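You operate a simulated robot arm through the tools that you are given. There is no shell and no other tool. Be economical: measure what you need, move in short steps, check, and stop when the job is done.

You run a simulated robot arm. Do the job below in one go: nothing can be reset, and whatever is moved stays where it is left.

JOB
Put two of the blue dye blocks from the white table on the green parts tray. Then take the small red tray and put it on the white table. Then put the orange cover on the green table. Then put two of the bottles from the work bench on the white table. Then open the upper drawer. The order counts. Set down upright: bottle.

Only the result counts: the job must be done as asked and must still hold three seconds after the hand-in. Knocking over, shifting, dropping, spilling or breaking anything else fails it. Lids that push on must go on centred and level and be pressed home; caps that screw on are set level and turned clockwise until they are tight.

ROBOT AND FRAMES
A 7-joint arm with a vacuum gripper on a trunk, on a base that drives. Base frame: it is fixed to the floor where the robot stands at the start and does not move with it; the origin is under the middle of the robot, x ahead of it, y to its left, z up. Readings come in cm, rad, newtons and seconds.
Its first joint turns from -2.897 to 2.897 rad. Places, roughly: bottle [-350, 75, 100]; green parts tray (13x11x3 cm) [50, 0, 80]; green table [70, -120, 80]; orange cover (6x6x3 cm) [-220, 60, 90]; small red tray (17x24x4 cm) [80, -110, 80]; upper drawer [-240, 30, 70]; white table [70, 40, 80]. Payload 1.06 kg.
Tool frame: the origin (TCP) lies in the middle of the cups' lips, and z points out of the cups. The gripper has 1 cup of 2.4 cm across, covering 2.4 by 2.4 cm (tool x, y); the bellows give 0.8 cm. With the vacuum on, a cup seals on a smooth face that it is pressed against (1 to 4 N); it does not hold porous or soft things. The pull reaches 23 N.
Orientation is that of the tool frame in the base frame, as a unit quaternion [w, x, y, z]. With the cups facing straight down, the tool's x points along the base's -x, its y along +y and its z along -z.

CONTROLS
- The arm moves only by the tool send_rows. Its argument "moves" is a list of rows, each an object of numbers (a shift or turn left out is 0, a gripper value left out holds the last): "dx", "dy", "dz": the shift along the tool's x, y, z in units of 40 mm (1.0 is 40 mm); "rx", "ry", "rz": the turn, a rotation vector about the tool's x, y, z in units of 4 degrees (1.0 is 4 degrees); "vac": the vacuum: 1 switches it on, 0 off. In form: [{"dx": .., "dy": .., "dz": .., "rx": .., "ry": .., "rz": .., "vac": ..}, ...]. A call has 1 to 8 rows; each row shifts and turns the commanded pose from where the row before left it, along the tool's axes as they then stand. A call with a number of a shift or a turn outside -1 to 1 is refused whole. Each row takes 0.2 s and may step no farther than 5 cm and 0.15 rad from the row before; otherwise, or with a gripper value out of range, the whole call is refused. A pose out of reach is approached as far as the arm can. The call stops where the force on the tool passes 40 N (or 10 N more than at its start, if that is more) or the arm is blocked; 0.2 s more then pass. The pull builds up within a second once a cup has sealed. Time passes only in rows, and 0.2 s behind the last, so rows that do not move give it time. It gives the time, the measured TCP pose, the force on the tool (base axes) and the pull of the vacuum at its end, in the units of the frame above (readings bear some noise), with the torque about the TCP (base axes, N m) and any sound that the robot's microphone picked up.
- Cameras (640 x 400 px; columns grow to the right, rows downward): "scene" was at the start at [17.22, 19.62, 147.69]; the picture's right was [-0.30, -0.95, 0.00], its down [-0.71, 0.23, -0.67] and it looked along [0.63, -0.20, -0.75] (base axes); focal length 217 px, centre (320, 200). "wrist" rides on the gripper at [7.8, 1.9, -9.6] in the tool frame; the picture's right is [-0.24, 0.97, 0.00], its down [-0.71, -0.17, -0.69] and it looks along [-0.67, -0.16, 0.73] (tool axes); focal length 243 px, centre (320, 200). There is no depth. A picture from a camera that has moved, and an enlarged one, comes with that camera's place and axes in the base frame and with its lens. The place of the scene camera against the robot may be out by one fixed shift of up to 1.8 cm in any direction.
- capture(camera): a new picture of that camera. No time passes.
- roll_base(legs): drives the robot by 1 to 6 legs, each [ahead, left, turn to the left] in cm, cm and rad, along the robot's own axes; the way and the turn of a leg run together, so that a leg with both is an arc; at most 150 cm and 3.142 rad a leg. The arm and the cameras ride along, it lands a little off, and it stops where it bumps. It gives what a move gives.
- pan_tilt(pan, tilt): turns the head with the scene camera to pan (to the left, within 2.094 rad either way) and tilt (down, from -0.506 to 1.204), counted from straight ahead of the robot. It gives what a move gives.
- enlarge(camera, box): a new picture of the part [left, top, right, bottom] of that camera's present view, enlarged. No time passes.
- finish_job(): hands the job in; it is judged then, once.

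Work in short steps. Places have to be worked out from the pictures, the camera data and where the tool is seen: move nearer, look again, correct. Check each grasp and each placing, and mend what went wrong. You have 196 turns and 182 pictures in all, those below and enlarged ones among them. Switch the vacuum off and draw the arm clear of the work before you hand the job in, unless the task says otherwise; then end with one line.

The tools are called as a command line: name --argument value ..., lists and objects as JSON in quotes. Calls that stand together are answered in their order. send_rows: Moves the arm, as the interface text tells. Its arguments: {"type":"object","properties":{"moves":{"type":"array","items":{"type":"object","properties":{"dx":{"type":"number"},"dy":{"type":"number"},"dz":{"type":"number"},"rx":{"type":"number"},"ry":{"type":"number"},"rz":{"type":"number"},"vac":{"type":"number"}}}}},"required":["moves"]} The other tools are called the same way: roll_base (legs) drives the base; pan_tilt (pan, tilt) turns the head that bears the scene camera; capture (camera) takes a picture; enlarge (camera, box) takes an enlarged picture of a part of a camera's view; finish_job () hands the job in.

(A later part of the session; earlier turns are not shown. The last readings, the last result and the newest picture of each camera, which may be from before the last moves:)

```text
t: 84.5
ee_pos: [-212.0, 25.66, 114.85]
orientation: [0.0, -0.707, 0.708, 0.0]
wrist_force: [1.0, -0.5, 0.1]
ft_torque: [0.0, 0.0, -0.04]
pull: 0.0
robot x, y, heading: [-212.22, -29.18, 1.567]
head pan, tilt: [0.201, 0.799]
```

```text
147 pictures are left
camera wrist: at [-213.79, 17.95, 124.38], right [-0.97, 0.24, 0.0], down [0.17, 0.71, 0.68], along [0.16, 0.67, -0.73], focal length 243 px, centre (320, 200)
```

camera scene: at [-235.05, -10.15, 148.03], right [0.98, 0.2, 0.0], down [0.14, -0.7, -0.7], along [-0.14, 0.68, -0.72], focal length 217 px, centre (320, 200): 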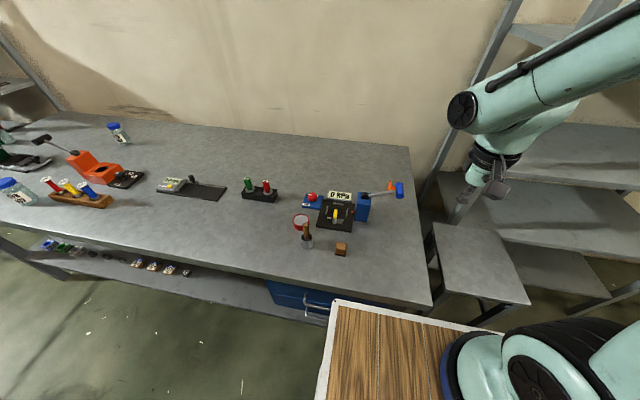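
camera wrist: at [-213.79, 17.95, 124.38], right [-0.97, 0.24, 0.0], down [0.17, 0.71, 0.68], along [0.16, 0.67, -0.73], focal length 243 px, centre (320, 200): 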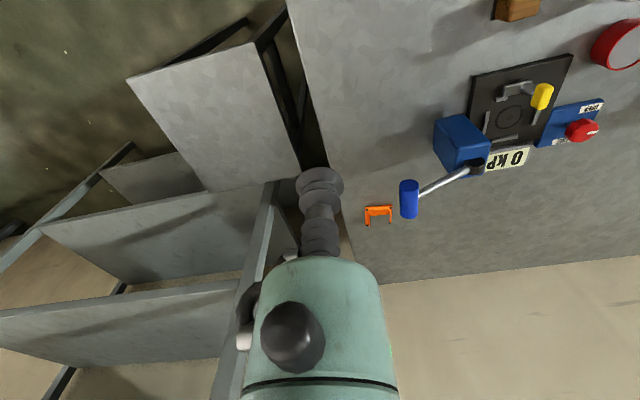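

I'll enlarge the orange object to learn its shape.

enlarge --camera "wrist" --box '[330, 120, 450, 240]'

enlarge --camera "scene" --box '[280, 160, 420, 260]'

```text
3.33 times, centred on (390, 180) of wrist
camera zoom: at [-213.79, 17.95, 124.38], right [-0.97, 0.24, 0.0], down [0.17, 0.71, 0.68], along [0.16, 0.67, -0.73], focal length 809 px, centre (87, 267)
```

zoom: 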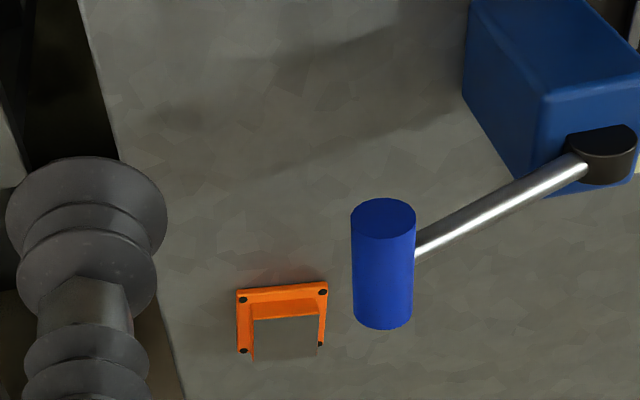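

```text
4.00 times, centred on (350, 210) of scene
camera zoom: at [-235.05, -10.15, 148.03], right [0.98, 0.2, 0.0], down [0.14, -0.7, -0.7], along [-0.14, 0.68, -0.72], focal length 870 px, centre (200, 160)
```

zoom: 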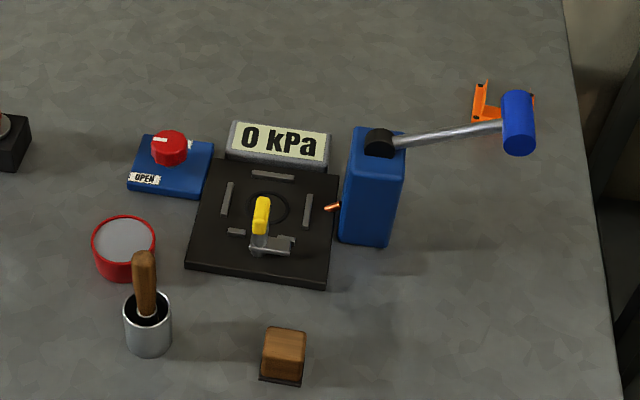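

The cover is a screw-flanged hat beside the valve's lever, whose handle is at about (-220.5,43.5,100). I'll move ahead high above it and turn the wrist so the camera faces away from the lever (towards +x).

send_rows --moves '[{"dx": -0.9, "rz": -1}, {"dx": -0.9, "rz": -1}, {"dx": -0.9, "rz": -1}, {"dx": -0.9, "rz": -1}, {"dx": -0.9, "rz": -1}, {"dx": -0.9, "rz": -1}, {"dx": -0.9, "rz": -1}, {"rz": -1}]'

send_rows --moves '[{"rz": -1}, {"rz": -1}, {"rz": -1}, {"rz": -1}, {"rz": -1}, {"rz": -1}, {"rz": -1}, {"rz": -1}]'

capture --camera "wrist"

```text
t: 86.3
ee_pos: [-217.13, 50.08, 114.81]
orientation: [0.0, 0.875, -0.485, 0.0]
wrist_force: [-0.2, -0.3, -0.5]
ft_torque: [-0.05, 0.0, -0.02]
pull: 0.0
robot x, y, heading: [-211.94, -29.16, 1.569]
head pan, tilt: [0.201, 0.799]
```

```text
t: 88.1
ee_pos: [-217.02, 50.1, 114.77]
orientation: [0.002, 0.974, -0.225, 0.0]
wrist_force: [-0.5, -0.7, -0.7]
ft_torque: [-0.04, -0.02, -0.01]
pull: 0.0
robot x, y, heading: [-212.11, -29.05, 1.571]
head pan, tilt: [0.201, 0.799]
```

```text
144 pictures are left
camera wrist: at [-210.81, 45.06, 124.36], right [-0.64, -0.77, 0.0], down [-0.56, 0.46, 0.68], along [-0.53, 0.44, -0.73], focal length 243 px, centre (320, 200)
```

wrist: 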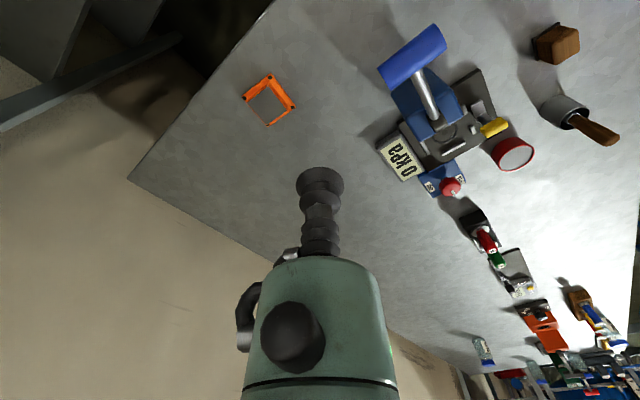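

enlarge --camera "wrist" --box '[230, 60, 310, 140]'

```text
5.00 times, centred on (270, 100) of wrist
camera zoom: at [-210.81, 45.06, 124.36], right [-0.64, -0.77, 0.0], down [-0.56, 0.46, 0.68], along [-0.53, 0.44, -0.73], focal length 1213 px, centre (570, 700)
```

zoom: 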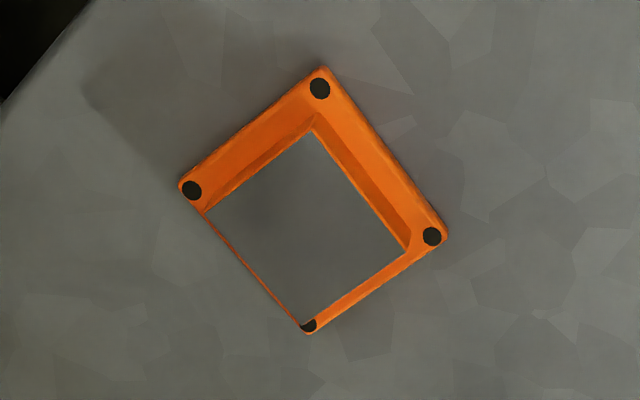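

The cover has a smooth grey top of about 4.3 cm. I'll move above it at (-216.5,59.2) and down to z≈103 for a second view.

send_rows --moves '[{"dx": -0.3, "dy": -0.7}, {"dx": -0.3, "dy": -0.7, "dz": 0.4}, {"dx": -0.285, "dy": -0.7, "dz": 0.7}, {"dz": 0.9}, {"dz": 0.9}]'

capture --camera "wrist"

enlarge --camera "wrist" --box '[250, 50, 390, 190]'

```text
t: 89.3
ee_pos: [-216.55, 59.16, 103.29]
orientation: [0.0, 0.974, -0.227, 0.0]
wrist_force: [0.0, 0.9, -0.3]
ft_torque: [-0.01, 0.02, 0.04]
pull: 0.0
robot x, y, heading: [-211.93, -28.86, 1.571]
head pan, tilt: [0.201, 0.799]
```

```text
142 pictures are left
camera wrist: at [-210.31, 54.21, 112.79], right [-0.64, -0.77, 0.0], down [-0.56, 0.46, 0.69], along [-0.53, 0.44, -0.73], focal length 243 px, centre (320, 200)
```

wrist: 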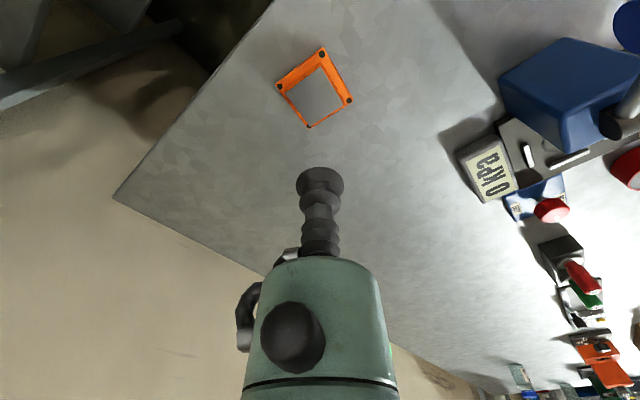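

```text
2.86 times, centred on (320, 120) of wrist
camera zoom: at [-210.31, 54.21, 112.79], right [-0.64, -0.77, 0.0], down [-0.56, 0.46, 0.69], along [-0.53, 0.44, -0.73], focal length 693 px, centre (320, 429)
```

zoom: 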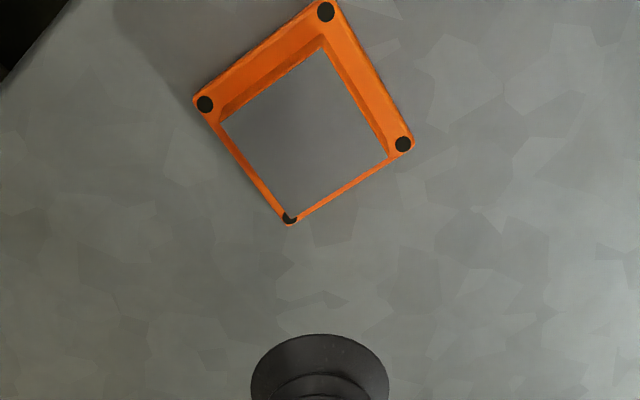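

Triangulation gives the top centre at (-217.1,60.5,88.5). I'll shift there, descend to about z=92 and verify.

send_rows --moves '[{"dx": -0.25, "dy": -0.2, "dz": 0.5}, {"dz": 0.8}, {"dz": 0.8}, {"dz": 0.7}]'

enlarge --camera "wrist" --box '[240, 90, 400, 190]'

```text
t: 90.3
ee_pos: [-217.3, 60.45, 91.96]
orientation: [0.0, 0.974, -0.226, 0.0]
wrist_force: [-0.4, -0.7, 0.0]
ft_torque: [-0.01, -0.01, -0.03]
pull: 0.0
robot x, y, heading: [-211.9, -29.08, 1.571]
head pan, tilt: [0.201, 0.799]
```

```text
4.00 times, centred on (320, 140) of wrist
camera zoom: at [-210.92, 55.36, 101.55], right [-0.64, -0.77, 0.0], down [-0.56, 0.46, 0.69], along [-0.53, 0.44, -0.73], focal length 970 px, centre (320, 440)
```

zoom: 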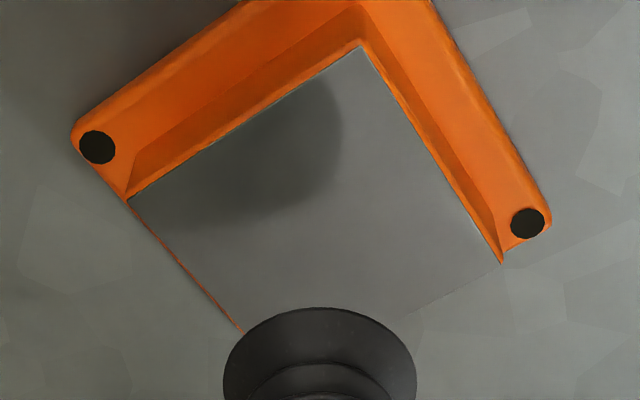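

The cover's top is well centred under the cup, so I'll press down with the vacuum on.

send_rows --moves '[{"dz": 0.5, "vac": 1}, {"dz": 0.3}, {"dz": 0.08}, {}, {}]'

```text
t: 91.5
ee_pos: [-217.11, 60.28, 88.36]
orientation: [0.0, 0.974, -0.225, 0.0]
wrist_force: [0.2, 0.2, 0.0]
ft_torque: [0.01, -0.01, 0.03]
pull: 22.9
robot x, y, heading: [-212.24, -28.69, 1.567]
head pan, tilt: [0.201, 0.799]
```

Sealed. I'll lift it straight up and check.

send_rows --moves '[{"dz": -0.2}, {"dz": -0.6}, {"dz": -0.8}, {"dz": -0.9}, {"dz": -0.9}, {"dz": -0.9}, {"dz": -0.9}, {"dz": -0.9}]'

capture --camera "wrist"

capture --camera "scene"

```text
t: 93.3
ee_pos: [-217.26, 60.3, 112.62]
orientation: [0.001, 0.974, -0.226, 0.0]
wrist_force: [-0.3, 0.6, -2.8]
ft_torque: [-0.01, -0.02, 0.0]
pull: 22.4
robot x, y, heading: [-212.09, -28.82, 1.566]
head pan, tilt: [0.201, 0.799]
```

```text
139 pictures are left
camera wrist: at [-210.9, 55.36, 122.41], right [-0.64, -0.77, 0.0], down [-0.56, 0.47, 0.68], along [-0.53, 0.44, -0.73], focal length 243 px, centre (320, 200)
```

wrist: 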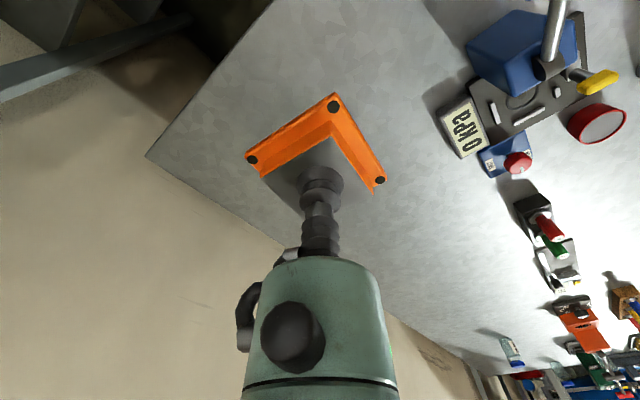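

```text
138 pictures are left
camera scene: at [-235.05, -10.11, 148.02], right [0.98, 0.2, 0.0], down [0.14, -0.7, -0.7], along [-0.14, 0.68, -0.72], focal length 217 px, centre (320, 200)
```

scene: 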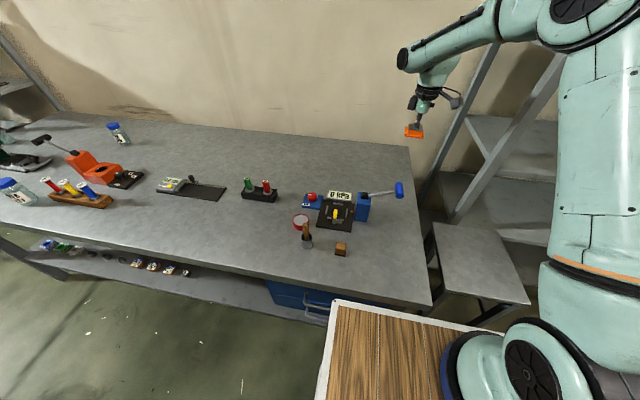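

The cover is held. I'll retract the arm over the lever, then drive back to the right.

send_rows --moves '[{"dz": -0.8}, {"dx": 0.45, "dy": 0.93, "dz": -0.3}, {"dx": 0.45, "dy": 0.93}, {"dx": 0.45, "dy": 0.93}, {"dx": 0.45, "dy": 0.93}, {"dx": 0.45, "dy": 0.93}, {"dx": 0.45, "dy": 0.93}, {"dx": 0.45, "dy": 0.93}]'

roll_base --legs '[[0, -80, 0], [0, -73, 0], [0, 0, -1.57]]'

pan_tilt --pan -0.6 --tilt 0.6

capture --camera "scene"

```text
t: 95.1
ee_pos: [-217.08, 31.34, 117.19]
orientation: [0.0, 0.974, -0.227, 0.0]
wrist_force: [-0.6, 0.6, -2.1]
ft_torque: [-0.01, 0.03, 0.0]
pull: 22.5
robot x, y, heading: [-212.09, -29.07, 1.57]
head pan, tilt: [0.201, 0.799]
```

```text
t: 106.8
ee_pos: [1.69, -27.04, 117.17]
orientation: [0.0, -0.517, 0.856, 0.0]
wrist_force: [-1.0, 0.1, -2.2]
ft_torque: [-0.06, -0.02, -0.04]
pull: 22.8
robot x, y, heading: [-59.07, -30.21, -0.032]
head pan, tilt: [0.201, 0.799]
```

```text
t: 108.0
ee_pos: [1.71, -27.06, 117.16]
orientation: [0.0, -0.518, 0.855, 0.0]
wrist_force: [-0.8, 0.0, -2.6]
ft_torque: [0.01, -0.02, 0.01]
pull: 23.1
robot x, y, heading: [-58.64, -30.33, -0.027]
head pan, tilt: [-0.6, 0.6]
```

```text
137 pictures are left
camera scene: at [-41.38, -13.95, 149.71], right [-0.59, -0.81, 0.0], down [-0.46, 0.33, -0.82], along [0.67, -0.49, -0.57], focal length 217 px, centre (320, 200)
```

scene: 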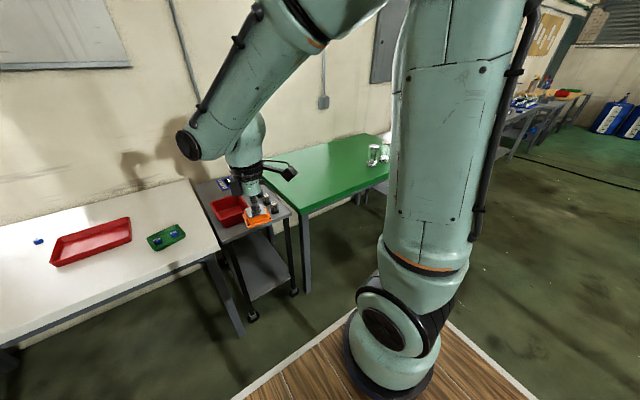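

The way is clear, so I'll drive diagonally to about (-9,-90) in front of the green table.

roll_base --legs '[[0, -60, 0.028], [49, 0, 0]]'

pan_tilt --pan -0.3 --tilt 0.8

capture --camera "scene"

capture --camera "wrist"

```text
t: 113.8
ee_pos: [49.73, -85.37, 117.09]
orientation: [0.0, -0.529, 0.848, 0.0]
wrist_force: [-0.1, 0.3, -2.7]
ft_torque: [0.01, -0.01, 0.01]
pull: 22.9
robot x, y, heading: [-10.69, -90.28, -0.003]
head pan, tilt: [-0.6, 0.6]
```

```text
t: 114.7
ee_pos: [49.63, -85.31, 117.01]
orientation: [0.0, -0.529, 0.848, 0.0]
wrist_force: [0.0, 0.0, -2.3]
ft_torque: [0.01, 0.04, 0.01]
pull: 22.8
robot x, y, heading: [-10.75, -90.71, 0.001]
head pan, tilt: [-0.3, 0.799]
```

```text
136 pictures are left
camera scene: at [6.67, -70.83, 148.03], right [-0.3, -0.95, 0.0], down [-0.68, 0.21, -0.7], along [0.67, -0.21, -0.72], focal length 217 px, centre (320, 200)
```

scene: 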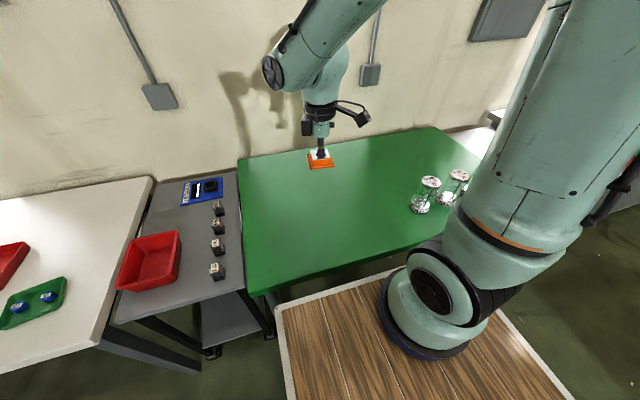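

```text
135 pictures are left
camera wrist: at [44.62, -91.41, 126.76], right [-0.77, 0.64, 0.0], down [0.47, 0.56, 0.68], along [0.44, 0.53, -0.73], focal length 243 px, centre (320, 200)
```

wrist: 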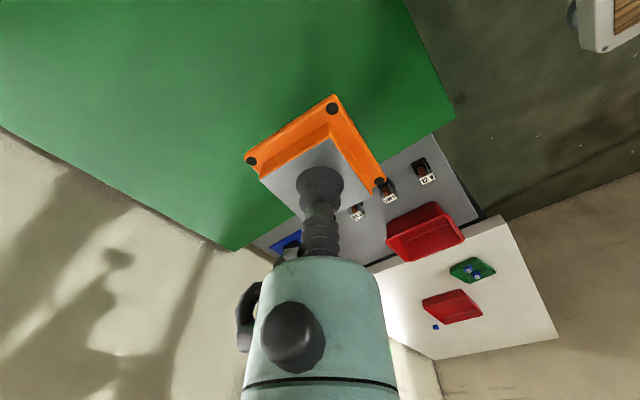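

There's free space at about (62,-87). I'll move over it and lower the cover most of the way.

send_rows --moves '[{"dx": -0.29, "dy": -0.97}, {"dx": -0.29, "dy": -0.97}, {"dx": -0.29, "dy": -0.97}, {"dz": 1}, {"dz": 1}, {"dz": 1}, {"dz": 1}, {"dz": 1}]'

send_rows --moves '[{"dz": 1}, {"dz": 0.9}, {"dz": 0.4}, {}]'

capture --camera "wrist"

```text
t: 116.5
ee_pos: [61.58, -87.31, 97.19]
orientation: [0.001, -0.529, 0.849, 0.0]
wrist_force: [-0.3, 0.2, -2.1]
ft_torque: [0.0, -0.01, 0.01]
pull: 22.7
robot x, y, heading: [-10.91, -90.52, -0.007]
head pan, tilt: [-0.3, 0.799]
```

```text
t: 117.5
ee_pos: [61.63, -87.23, 87.93]
orientation: [-0.001, -0.53, 0.848, 0.001]
wrist_force: [-0.6, -0.3, -2.5]
ft_torque: [-0.02, 0.01, -0.04]
pull: 22.9
robot x, y, heading: [-10.74, -90.24, 0.001]
head pan, tilt: [-0.3, 0.799]
```

```text
134 pictures are left
camera wrist: at [56.62, -93.35, 97.52], right [-0.77, 0.64, 0.0], down [0.47, 0.56, 0.68], along [0.44, 0.53, -0.73], focal length 243 px, centre (320, 200)
```

wrist: 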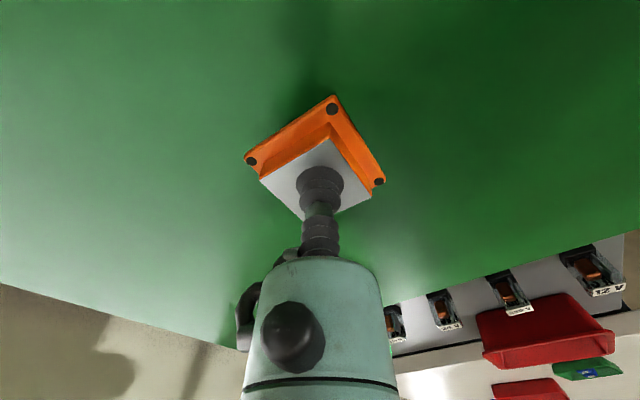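

It's nearly down; I'll take small steps to contact.

send_rows --moves '[{"dz": 0.25}, {"dz": 0.2}, {"dz": 0.1}, {"dz": 0.08}, {}]'

```text
t: 118.7
ee_pos: [61.65, -87.16, 85.25]
orientation: [0.0, -0.529, 0.849, 0.0]
wrist_force: [-0.5, 0.2, -2.4]
ft_torque: [0.02, 0.05, -0.01]
pull: 22.6
robot x, y, heading: [-10.68, -90.37, 0.001]
head pan, tilt: [-0.3, 0.799]
```

send_rows --moves '[{"dz": 0.06}, {"dz": 0.06}, {}]'

```text
t: 119.5
ee_pos: [61.63, -87.38, 84.84]
orientation: [-0.001, -0.529, 0.849, 0.0]
wrist_force: [0.5, 0.0, -2.9]
ft_torque: [-0.03, 0.0, -0.08]
pull: 22.8
robot x, y, heading: [-10.94, -90.37, 0.001]
head pan, tilt: [-0.3, 0.799]
```

send_rows --moves '[{"dz": 0.06}, {"dz": 0.05}, {}]'

```text
t: 120.2
ee_pos: [61.59, -87.35, 84.52]
orientation: [0.0, -0.529, 0.849, 0.0]
wrist_force: [-0.2, 0.7, -2.8]
ft_torque: [0.0, 0.0, 0.03]
pull: 22.7
robot x, y, heading: [-11.04, -90.11, -0.006]
head pan, tilt: [-0.3, 0.799]
```

send_rows --moves '[{"dz": 0.05}, {"dz": 0.05}, {}]'

```text
t: 121.0
ee_pos: [61.61, -87.36, 84.07]
orientation: [0.0, -0.529, 0.849, 0.0]
wrist_force: [-2.7, -0.7, 10.1]
ft_torque: [-0.03, 0.01, 0.0]
pull: 22.8
robot x, y, heading: [-10.8, -89.94, 0.001]
head pan, tilt: [-0.3, 0.799]
```

Contact. I'll release, lift and check.

send_rows --moves '[{"vac": 0, "dz": -0.03}, {}, {}, {"dz": -0.1}, {"dz": -0.8}, {"dz": -1}, {"dz": -1}, {"dz": -1}]'

capture --camera "wrist"

send_rows --moves '[{"dz": -1, "rz": 1}, {"dz": -1, "rz": 1}, {"dz": -1, "rz": 1}, {"dz": -1, "rz": 1}, {"rz": 1}, {"rz": 1}, {"rz": 1}, {"rz": 1}]'

send_rows --moves '[{"rz": 1}, {"rz": 1}, {"rz": 1}, {"rz": 1}, {"rz": 1}, {"rz": 1}, {"rz": 1}, {"rz": 1}]'

pan_tilt --pan -1.3 --tilt 0.4

capture --camera "scene"

```text
t: 122.8
ee_pos: [61.75, -87.19, 100.15]
orientation: [0.0, -0.53, 0.848, 0.001]
wrist_force: [-0.6, 0.4, -1.1]
ft_torque: [0.02, 0.02, 0.02]
pull: 0.0
robot x, y, heading: [-10.6, -90.52, 0.001]
head pan, tilt: [-0.3, 0.799]
```

```text
133 pictures are left
camera wrist: at [56.68, -93.32, 109.53], right [-0.77, 0.64, 0.0], down [0.47, 0.56, 0.68], along [0.44, 0.53, -0.73], focal length 243 px, centre (320, 200)
```

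wrist: 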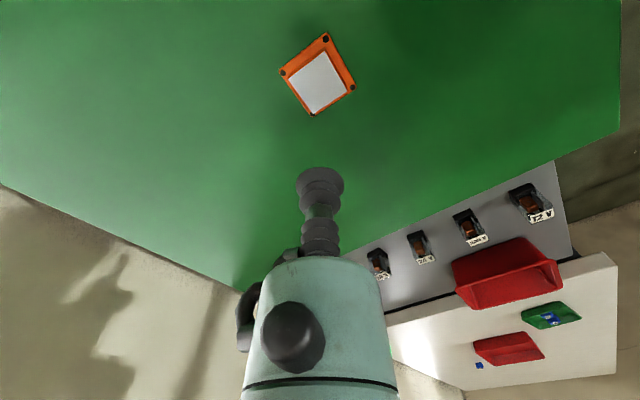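

```text
t: 124.7
ee_pos: [61.6, -87.23, 115.95]
orientation: [0.0, -0.276, 0.961, 0.0]
wrist_force: [0.5, 0.8, -0.1]
ft_torque: [0.0, 0.04, 0.01]
pull: 0.1
robot x, y, heading: [-10.57, -90.57, -0.003]
head pan, tilt: [-0.3, 0.799]
```

```text
t: 126.5
ee_pos: [61.63, -87.48, 115.87]
orientation: [0.0, 0.002, 1.0, 0.0]
wrist_force: [0.1, 1.1, 0.4]
ft_torque: [0.01, -0.03, 0.03]
pull: 0.1
robot x, y, heading: [-10.81, -90.17, -0.004]
head pan, tilt: [-0.3, 0.799]
```

```text
t: 127.7
ee_pos: [61.63, -87.34, 115.87]
orientation: [-0.001, 0.001, 1.0, 0.0]
wrist_force: [-0.6, -0.3, 1.0]
ft_torque: [0.0, 0.02, -0.02]
pull: 0.0
robot x, y, heading: [-10.68, -90.66, -0.003]
head pan, tilt: [-1.3, 0.4]
```

```text
132 pictures are left
camera scene: at [1.43, -77.35, 151.53], right [-0.96, -0.27, 0.0], down [-0.1, 0.38, -0.92], along [0.25, -0.89, -0.39], focal length 217 px, centre (320, 200)
```

scene: 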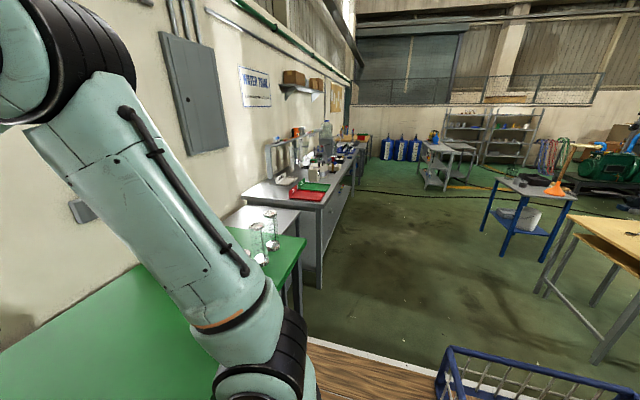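

The cover sits flat on the green table. Now the bottles, two blue-capped ones near (-359,71) and (-358,25). I'll retract the arm, go back the same way, and turn towards the bench.

send_rows --moves '[{"dx": 0.9}, {"dx": 0.9}, {"dx": 0.9}, {"dx": 0.9}, {"dx": 0.9}]'

roll_base --legs '[[-49, 0, 0], [0, 60, 0], [0, 0, 1.572]]'

pan_tilt --pan 1.2 --tilt 0.4

capture --camera "scene"

```text
t: 128.9
ee_pos: [43.63, -87.4, 116.0]
orientation: [0.0, 0.001, 1.0, 0.0]
wrist_force: [0.4, 0.3, -0.3]
ft_torque: [0.0, 0.04, 0.0]
pull: 0.1
robot x, y, heading: [-10.95, -90.17, -0.007]
head pan, tilt: [-1.3, 0.4]
```

```text
t: 138.7
ee_pos: [-63.6, 24.71, 115.95]
orientation: [0.0, 0.708, -0.706, 0.0]
wrist_force: [-0.6, 0.6, 0.5]
ft_torque: [0.03, 0.01, 0.04]
pull: 0.0
robot x, y, heading: [-60.16, -29.38, 1.572]
head pan, tilt: [-1.3, 0.4]
```

```text
t: 140.9
ee_pos: [-63.6, 24.8, 115.93]
orientation: [0.0, 0.708, -0.706, 0.0]
wrist_force: [-0.1, 0.4, 0.0]
ft_torque: [-0.03, 0.02, -0.01]
pull: 0.1
robot x, y, heading: [-60.13, -29.74, 1.572]
head pan, tilt: [1.201, 0.4]
```

```text
131 pictures are left
camera scene: at [-90.21, -15.45, 151.53], right [0.36, 0.93, 0.0], down [0.36, -0.14, -0.92], along [-0.86, 0.33, -0.39], focal length 217 px, centre (320, 200)
```

scene: 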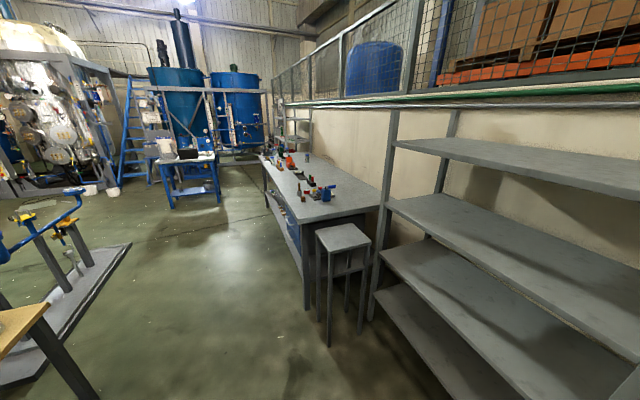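

The corridor along the bench is free (stands stay beyond y≈-100), so I'll strafe left to x≈-340 and look at the bottles.

roll_base --legs '[[0, 95, 0], [0, 95, 0], [0, 90, 0]]'

pan_tilt --pan 0.1 --tilt 0.7

capture --camera "scene"

capture --camera "wrist"

```text
t: 154.8
ee_pos: [-343.15, 26.44, 115.83]
orientation: [0.0, -0.7, 0.714, 0.0]
wrist_force: [0.1, 0.4, 0.3]
ft_torque: [-0.01, 0.01, -0.01]
pull: 0.1
robot x, y, heading: [-341.41, -27.72, 1.551]
head pan, tilt: [1.201, 0.4]
```

```text
t: 156.2
ee_pos: [-343.0, 26.48, 115.95]
orientation: [0.0, -0.7, 0.714, 0.0]
wrist_force: [0.0, -0.1, -0.1]
ft_torque: [0.0, 0.0, -0.01]
pull: 0.1
robot x, y, heading: [-341.22, -28.29, 1.549]
head pan, tilt: [0.099, 0.7]
```

```text
130 pictures are left
camera scene: at [-362.73, -8.25, 148.85], right [1.0, 0.08, 0.0], down [0.05, -0.64, -0.77], along [-0.06, 0.76, -0.64], focal length 217 px, centre (320, 200)
```

scene: 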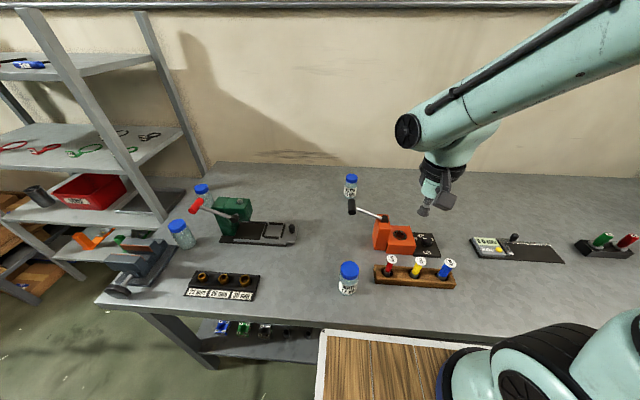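

```text
129 pictures are left
camera wrist: at [-345.08, 18.74, 125.51], right [-0.97, 0.25, 0.0], down [0.18, 0.7, 0.68], along [0.17, 0.66, -0.73], focal length 243 px, centre (320, 200)
```

wrist: 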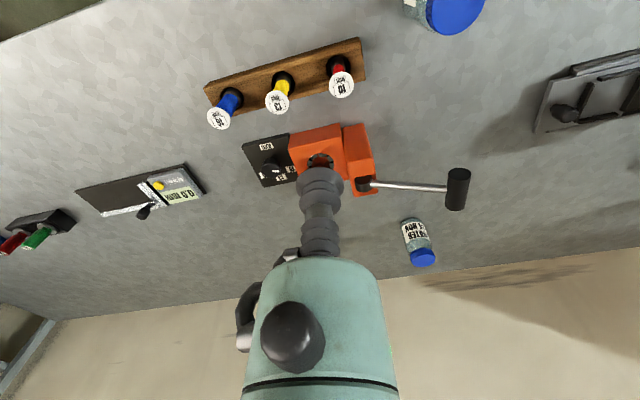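

There are four blue-capped bottles. The one at about (-357,26) and the one near (-414,38) are easiest to reach, so I'll enlarge them to inspect the caps.

enlarge --camera "scene" --box '[310, 240, 390, 310]'

enlarge --camera "scene" --box '[140, 170, 260, 270]'

enlarge --camera "wrist" --box '[380, 0, 520, 60]'

```text
5.71 times, centred on (350, 275) of scene
camera zoom: at [-362.73, -8.25, 148.85], right [1.0, 0.08, 0.0], down [0.05, -0.64, -0.77], along [-0.06, 0.76, -0.64], focal length 1242 px, centre (149, -229)
```

zoom: 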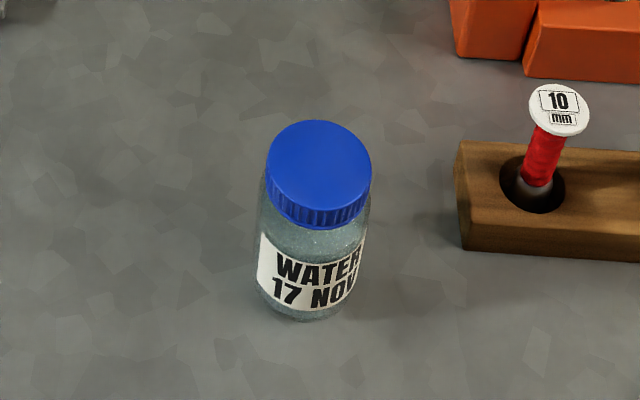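

```text
4.00 times, centred on (200, 220) of scene
camera zoom: at [-362.73, -8.25, 148.85], right [1.0, 0.08, 0.0], down [0.05, -0.64, -0.77], along [-0.06, 0.76, -0.64], focal length 870 px, centre (800, 120)
```

zoom: 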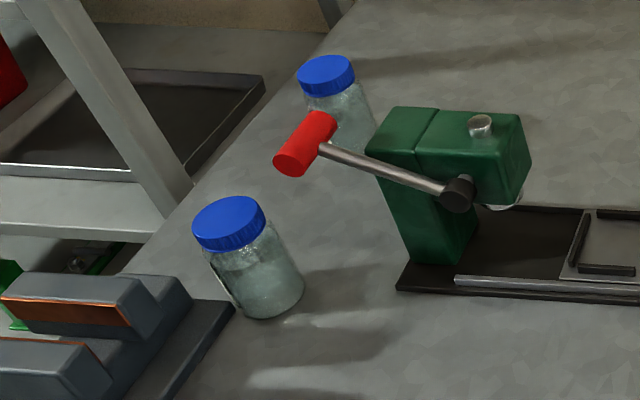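

```text
4.57 times, centred on (450, 30) of wrist
camera zoom: at [-345.08, 18.74, 125.51], right [-0.97, 0.25, 0.0], down [0.18, 0.7, 0.68], along [0.17, 0.66, -0.73], focal length 1109 px, centre (-274, 977)
```

zoom: 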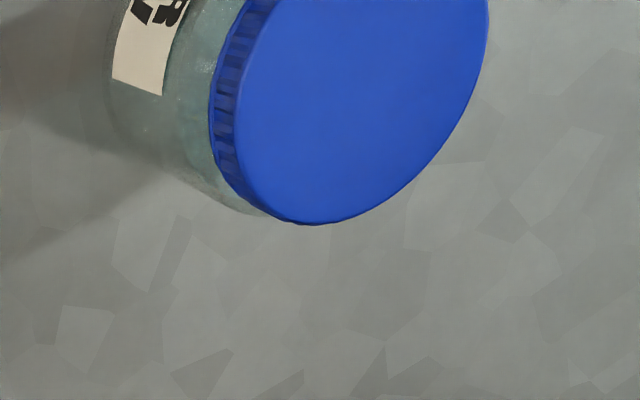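

The caps are flat and about 4.8 cm wide. I'll move over the front bottle at roughly (-356,27).

send_rows --moves '[{"dy": 0.8}, {"dy": 0.8}, {"dy": 0.8}, {"dy": 0.8, "dz": 0.4}, {"dz": 0.8}, {"dz": 0.8}]'

capture --camera "wrist"

```text
t: 157.6
ee_pos: [-355.89, 26.61, 108.01]
orientation: [-0.001, -0.7, 0.714, 0.0]
wrist_force: [-0.1, -0.2, -0.6]
ft_torque: [-0.03, -0.03, 0.0]
pull: 0.0
robot x, y, heading: [-341.02, -28.32, 1.553]
head pan, tilt: [0.099, 0.7]
```

```text
125 pictures are left
camera wrist: at [-357.89, 18.96, 117.5], right [-0.97, 0.25, 0.0], down [0.18, 0.7, 0.69], along [0.17, 0.66, -0.73], focal length 243 px, centre (320, 200)
```

wrist: 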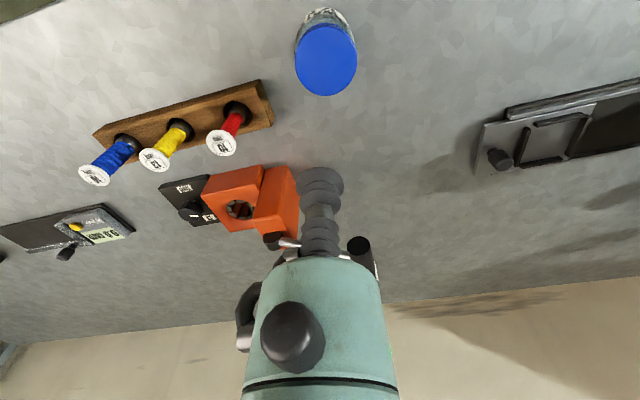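

The cap seems to be at (-357.1,24,~96). I'll shift and descend to z≈101 for a second view.

send_rows --moves '[{"dx": 0.65, "dy": 0.29}, {"dz": 0.6}, {"dz": 0.6}, {"dz": 0.4}]'

capture --camera "wrist"

```text
t: 158.6
ee_pos: [-356.98, 24.08, 101.53]
orientation: [-0.001, -0.7, 0.714, 0.0]
wrist_force: [-0.5, 0.7, 0.2]
ft_torque: [-0.02, 0.05, 0.0]
pull: 0.1
robot x, y, heading: [-340.84, -28.05, 1.551]
head pan, tilt: [0.099, 0.7]
```

```text
124 pictures are left
camera wrist: at [-359.02, 16.43, 111.11], right [-0.97, 0.25, 0.0], down [0.19, 0.7, 0.69], along [0.17, 0.66, -0.73], focal length 243 px, centre (320, 200)
```

wrist: 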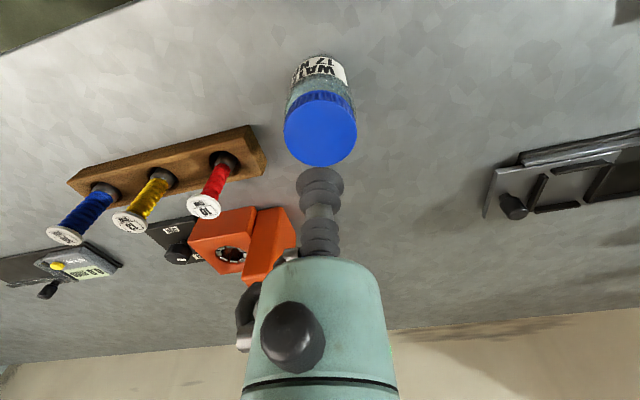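

The cap is centred under the cup with its top at z≈96.2. Pressing down with the vacuum on.

send_rows --moves '[{"dz": 0.6, "vac": 1}, {"dz": 0.5}, {"dz": 0.15}, {"dz": 0.06}, {}, {}]'

```text
t: 160.0
ee_pos: [-357.14, 24.02, 96.28]
orientation: [0.0, -0.7, 0.714, -0.001]
wrist_force: [1.7, 0.0, 5.2]
ft_torque: [-0.03, -0.02, -0.02]
pull: 22.7
robot x, y, heading: [-341.03, -27.94, 1.548]
head pan, tilt: [0.099, 0.7]
```

Sealed with full pull. I'll lift gently to weigh it.

send_rows --moves '[{"dz": -0.1}, {"dz": -0.2}, {"dz": -0.4}, {"dz": -0.6}, {"dz": -0.8}, {"dz": -0.8}, {"dz": -0.8}, {}]'

capture --camera "wrist"

```text
t: 161.8
ee_pos: [-357.11, 24.06, 111.19]
orientation: [0.0, -0.7, 0.714, 0.0]
wrist_force: [-0.1, 0.0, -1.8]
ft_torque: [0.02, 0.02, -0.04]
pull: 22.8
robot x, y, heading: [-341.34, -27.98, 1.548]
head pan, tilt: [0.099, 0.7]
```

```text
123 pictures are left
camera wrist: at [-359.09, 16.41, 120.76], right [-0.97, 0.25, 0.0], down [0.18, 0.7, 0.68], along [0.17, 0.66, -0.73], focal length 243 px, centre (320, 200)
```

wrist: 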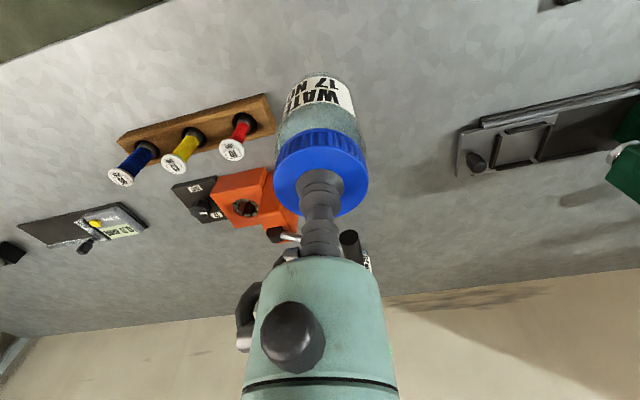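

The bottle weighs about 0.2 kg and hangs well. I'll raise it to clear the bench items and drive back towards the white table.

send_rows --moves '[{"dz": -0.8}, {"dz": -0.8}, {"dz": -0.8}, {"dz": -0.6}]'

roll_base --legs '[[0, -95, 0.02], [0, -95, 0], [0, -90, 0], [0, 0, -1.57]]'

pan_tilt --pan 0.2 --tilt 0.6

capture --camera "scene"

```text
t: 162.8
ee_pos: [-357.16, 24.16, 123.09]
orientation: [0.001, -0.7, 0.714, 0.0]
wrist_force: [-0.1, -0.1, -2.8]
ft_torque: [-0.04, 0.01, -0.02]
pull: 22.6
robot x, y, heading: [-341.0, -28.24, 1.551]
head pan, tilt: [0.099, 0.7]
```

```text
t: 180.5
ee_pos: [-8.33, -12.11, 123.1]
orientation: [0.001, 0.001, 1.0, 0.0]
wrist_force: [-0.2, 0.2, -1.6]
ft_torque: [0.01, 0.02, -0.02]
pull: 22.7
robot x, y, heading: [-60.7, -29.32, 0.0]
head pan, tilt: [0.099, 0.7]
```

```text
t: 181.1
ee_pos: [-8.47, -11.96, 123.06]
orientation: [0.0, 0.001, 1.0, -0.001]
wrist_force: [-0.6, -0.3, -2.3]
ft_torque: [0.02, -0.04, -0.01]
pull: 22.7
robot x, y, heading: [-60.19, -29.03, -0.004]
head pan, tilt: [0.201, 0.6]
```

```text
122 pictures are left
camera scene: at [-41.82, -5.43, 149.71], right [0.2, -0.98, 0.0], down [-0.55, -0.11, -0.82], along [0.81, 0.16, -0.57], focal length 217 px, centre (320, 200)
```

scene: 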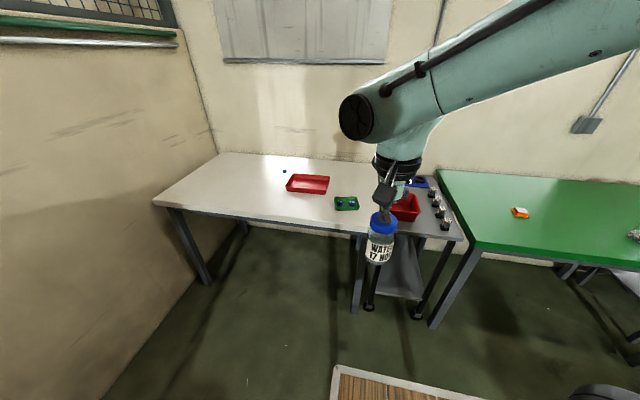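

I'll drive ahead 50 cm, then left 69 cm, to the white table's free left part.

roll_base --legs '[[50, 0, 0], [0, 69, 0]]'

pan_tilt --pan 0.0 --tilt 0.8

send_rows --moves '[{"dx": -0.8}, {"dx": -0.8}, {"dx": -0.8}, {"dx": -0.8}, {"dx": -0.8}]'

capture --camera "scene"

capture --camera "wrist"

```text
t: 187.4
ee_pos: [41.7, 56.2, 123.06]
orientation: [0.0, -0.001, 1.0, 0.0]
wrist_force: [0.3, -0.9, -1.6]
ft_torque: [0.04, 0.01, -0.02]
pull: 23.0
robot x, y, heading: [-10.47, 38.97, 0.005]
head pan, tilt: [0.201, 0.6]
```

```text
t: 188.2
ee_pos: [41.7, 56.15, 123.11]
orientation: [0.0, -0.001, 1.0, 0.0]
wrist_force: [0.0, 0.4, -2.1]
ft_torque: [0.01, -0.05, 0.01]
pull: 22.4
robot x, y, heading: [-10.15, 38.94, 0.001]
head pan, tilt: [0.0, 0.799]
```

```text
t: 189.4
ee_pos: [57.79, 56.09, 123.07]
orientation: [0.0, -0.001, 1.0, 0.0]
wrist_force: [0.3, -0.2, -1.9]
ft_torque: [0.03, -0.02, 0.01]
pull: 22.4
robot x, y, heading: [-9.91, 38.9, 0.004]
head pan, tilt: [0.0, 0.799]
```

```text
121 pictures are left
camera scene: at [7.55, 60.94, 148.03], right [0.0, -1.0, 0.0], down [-0.72, 0.0, -0.7], along [0.7, 0.0, -0.72], focal length 217 px, centre (320, 200)
```

scene: 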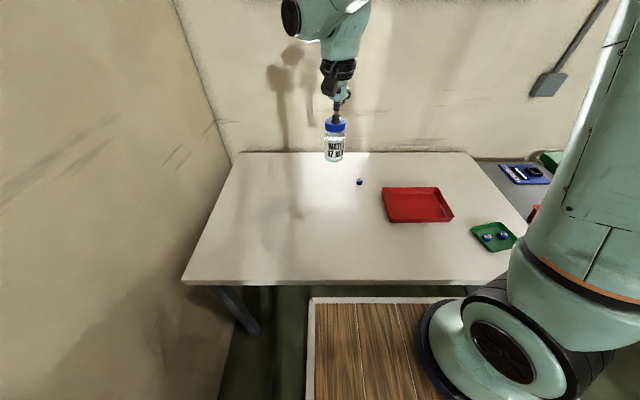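

```text
120 pictures are left
camera wrist: at [49.99, 58.22, 132.75], right [0.23, 0.97, 0.0], down [0.71, -0.17, 0.68], along [0.67, -0.16, -0.73], focal length 243 px, centre (320, 200)
```

wrist: 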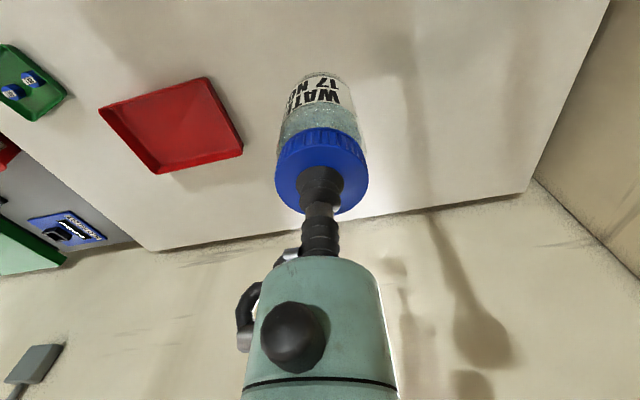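

The spot at (57.8,56.1) is clear. I'll lower to about z=95.5, expecting contact around 92.5.

send_rows --moves '[{"dz": 0.9}, {"dz": 1}, {"dz": 1}, {"dz": 1}, {"dz": 1}, {"dz": 1}, {"dz": 0.6}, {"dz": 0.3}]'

capture --camera "scene"

```text
t: 191.2
ee_pos: [57.75, 56.16, 95.79]
orientation: [0.0, -0.001, 1.0, 0.001]
wrist_force: [-0.3, 0.3, -2.3]
ft_torque: [-0.01, 0.01, -0.02]
pull: 22.4
robot x, y, heading: [-10.46, 38.87, 0.005]
head pan, tilt: [0.0, 0.799]
```

```text
119 pictures are left
camera scene: at [7.57, 60.94, 148.03], right [0.0, -1.0, 0.0], down [-0.72, 0.0, -0.7], along [0.7, 0.0, -0.72], focal length 217 px, centre (320, 200)
```

scene: 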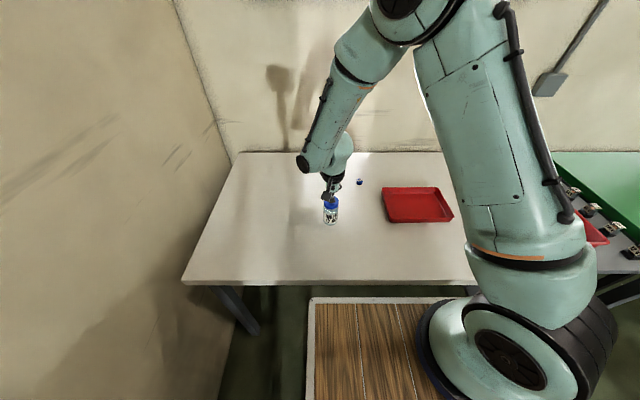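

Close to the table now; small steps from here.

send_rows --moves '[{"dz": 0.2}, {"dz": 0.2}, {"dz": 0.1}, {"dz": 0.08}, {}]'

```text
t: 192.4
ee_pos: [57.57, 56.17, 93.54]
orientation: [-0.001, -0.001, 1.0, 0.0]
wrist_force: [0.4, 0.5, -2.2]
ft_torque: [-0.02, -0.01, 0.0]
pull: 23.0
robot x, y, heading: [-10.23, 39.01, 0.003]
head pan, tilt: [0.0, 0.799]
```

send_rows --moves '[{"dz": 0.07}, {"dz": 0.07}, {"dz": 0.05}, {}]'

```text
t: 193.4
ee_pos: [57.7, 56.08, 92.76]
orientation: [0.0, -0.001, 1.0, 0.0]
wrist_force: [-0.6, 0.4, -1.6]
ft_torque: [-0.01, 0.01, 0.01]
pull: 22.5
robot x, y, heading: [-10.15, 39.27, -0.001]
head pan, tilt: [0.0, 0.799]
```

send_rows --moves '[{"dz": 0.05}, {"dz": 0.05}, {}]'

```text
t: 194.2
ee_pos: [57.76, 56.18, 92.46]
orientation: [0.001, -0.001, 1.0, 0.0]
wrist_force: [-1.4, -1.0, 11.6]
ft_torque: [0.03, -0.02, -0.05]
pull: 23.2
robot x, y, heading: [-10.13, 38.99, 0.002]
head pan, tilt: [0.0, 0.799]
```

The bottle is in contact with the table, so I'll release, lift and check.

send_rows --moves '[{"vac": 0, "dz": -0.03}, {}, {}, {"dz": -0.1}, {"dz": -0.6}, {"dz": -1}, {"dz": -1}, {"dz": -1}]'

send_rows --moves '[{"dz": -1}, {"dz": -1}, {"dz": -1}, {"dx": 0.5}]'

capture --camera "scene"

```text
t: 196.0
ee_pos: [57.63, 56.17, 107.27]
orientation: [0.0, 0.0, 1.0, 0.0]
wrist_force: [-0.4, 0.6, -0.5]
ft_torque: [-0.03, 0.0, -0.04]
pull: 0.0
robot x, y, heading: [-10.0, 38.83, 0.007]
head pan, tilt: [0.0, 0.799]
```

```text
t: 197.0
ee_pos: [55.64, 56.25, 119.37]
orientation: [0.001, 0.0, 1.0, 0.0]
wrist_force: [0.5, 0.0, -0.5]
ft_torque: [-0.02, -0.02, 0.03]
pull: 0.0
robot x, y, heading: [-10.52, 39.35, 0.001]
head pan, tilt: [0.0, 0.799]
```

```text
118 pictures are left
camera scene: at [7.61, 60.95, 148.02], right [0.0, -1.0, 0.0], down [-0.72, 0.0, -0.7], along [0.7, 0.0, -0.72], focal length 217 px, centre (320, 200)
```

scene: 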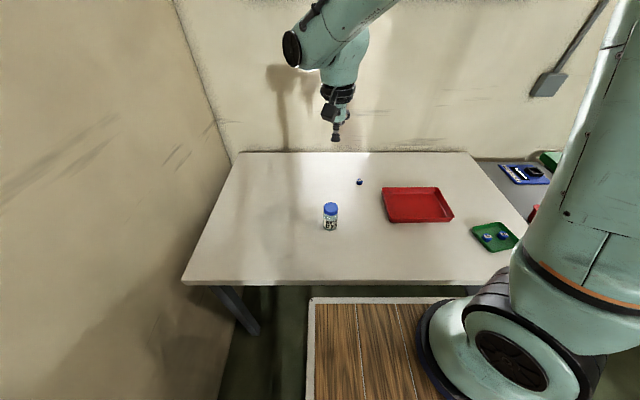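

The bottle stands upright. Now the second one near (-413,38): I'll retract the arm and drive back by the same route.

send_rows --moves '[{"dx": 0.8}, {"dx": 0.8}, {"dx": 0.8}]'

roll_base --legs '[[0, -68, 0], [-50, 0, 0], [0, 0, 1.57]]'

roll_base --legs '[[0, 95, 0], [0, 95, 0], [0, 95, 0], [0, 53, 0]]'

pan_tilt --pan 0.1 --tilt 0.7

capture --camera "scene"

capture --camera "wrist"

```text
t: 197.8
ee_pos: [45.88, 56.17, 119.24]
orientation: [0.0, -0.001, 1.0, -0.001]
wrist_force: [0.5, -0.4, 0.0]
ft_torque: [-0.01, 0.05, 0.01]
pull: 0.1
robot x, y, heading: [-10.03, 39.23, 0.006]
head pan, tilt: [0.0, 0.799]
```

```text
t: 207.9
ee_pos: [-77.06, 27.46, 119.4]
orientation: [0.0, -0.706, 0.708, 0.0]
wrist_force: [0.3, 0.2, 0.9]
ft_torque: [0.01, 0.0, -0.03]
pull: 0.1
robot x, y, heading: [-60.11, -28.48, 1.569]
head pan, tilt: [0.0, 0.799]
```

```text
t: 224.6
ee_pos: [-413.82, 28.0, 119.32]
orientation: [0.0, -0.705, 0.71, 0.0]
wrist_force: [-0.5, 0.4, 0.3]
ft_torque: [0.01, -0.01, 0.01]
pull: 0.1
robot x, y, heading: [-397.06, -28.18, 1.568]
head pan, tilt: [0.0, 0.799]
```

```text
t: 225.3
ee_pos: [-413.79, 28.03, 119.29]
orientation: [0.001, -0.704, 0.71, 0.0]
wrist_force: [-0.1, -0.3, -0.2]
ft_torque: [0.02, -0.02, 0.01]
pull: 0.1
robot x, y, heading: [-396.84, -28.34, 1.564]
head pan, tilt: [0.099, 0.7]
```

```text
117 pictures are left
camera scene: at [-419.08, -8.62, 148.84], right [1.0, 0.09, 0.0], down [0.06, -0.64, -0.76], along [-0.07, 0.76, -0.64], focal length 217 px, centre (320, 200)
```

scene: 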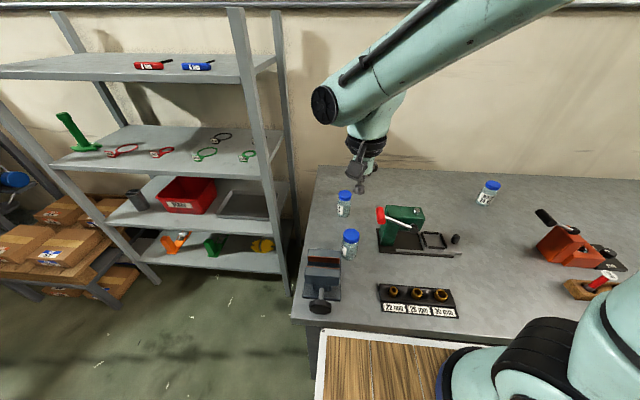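

```text
116 pictures are left
camera wrist: at [-415.67, 20.4, 128.92], right [-0.97, 0.24, 0.0], down [0.18, 0.71, 0.68], along [0.17, 0.66, -0.73], focal length 243 px, centre (320, 200)
```

wrist: 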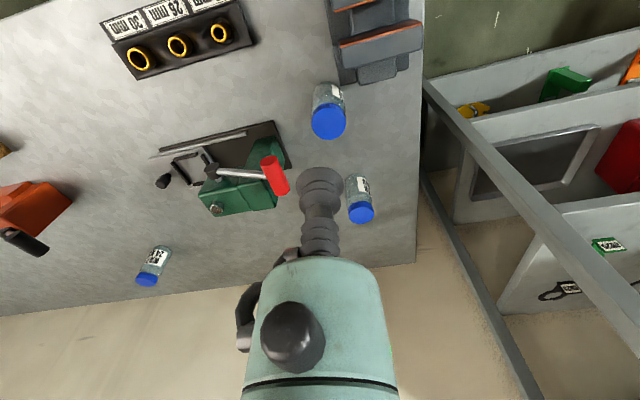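

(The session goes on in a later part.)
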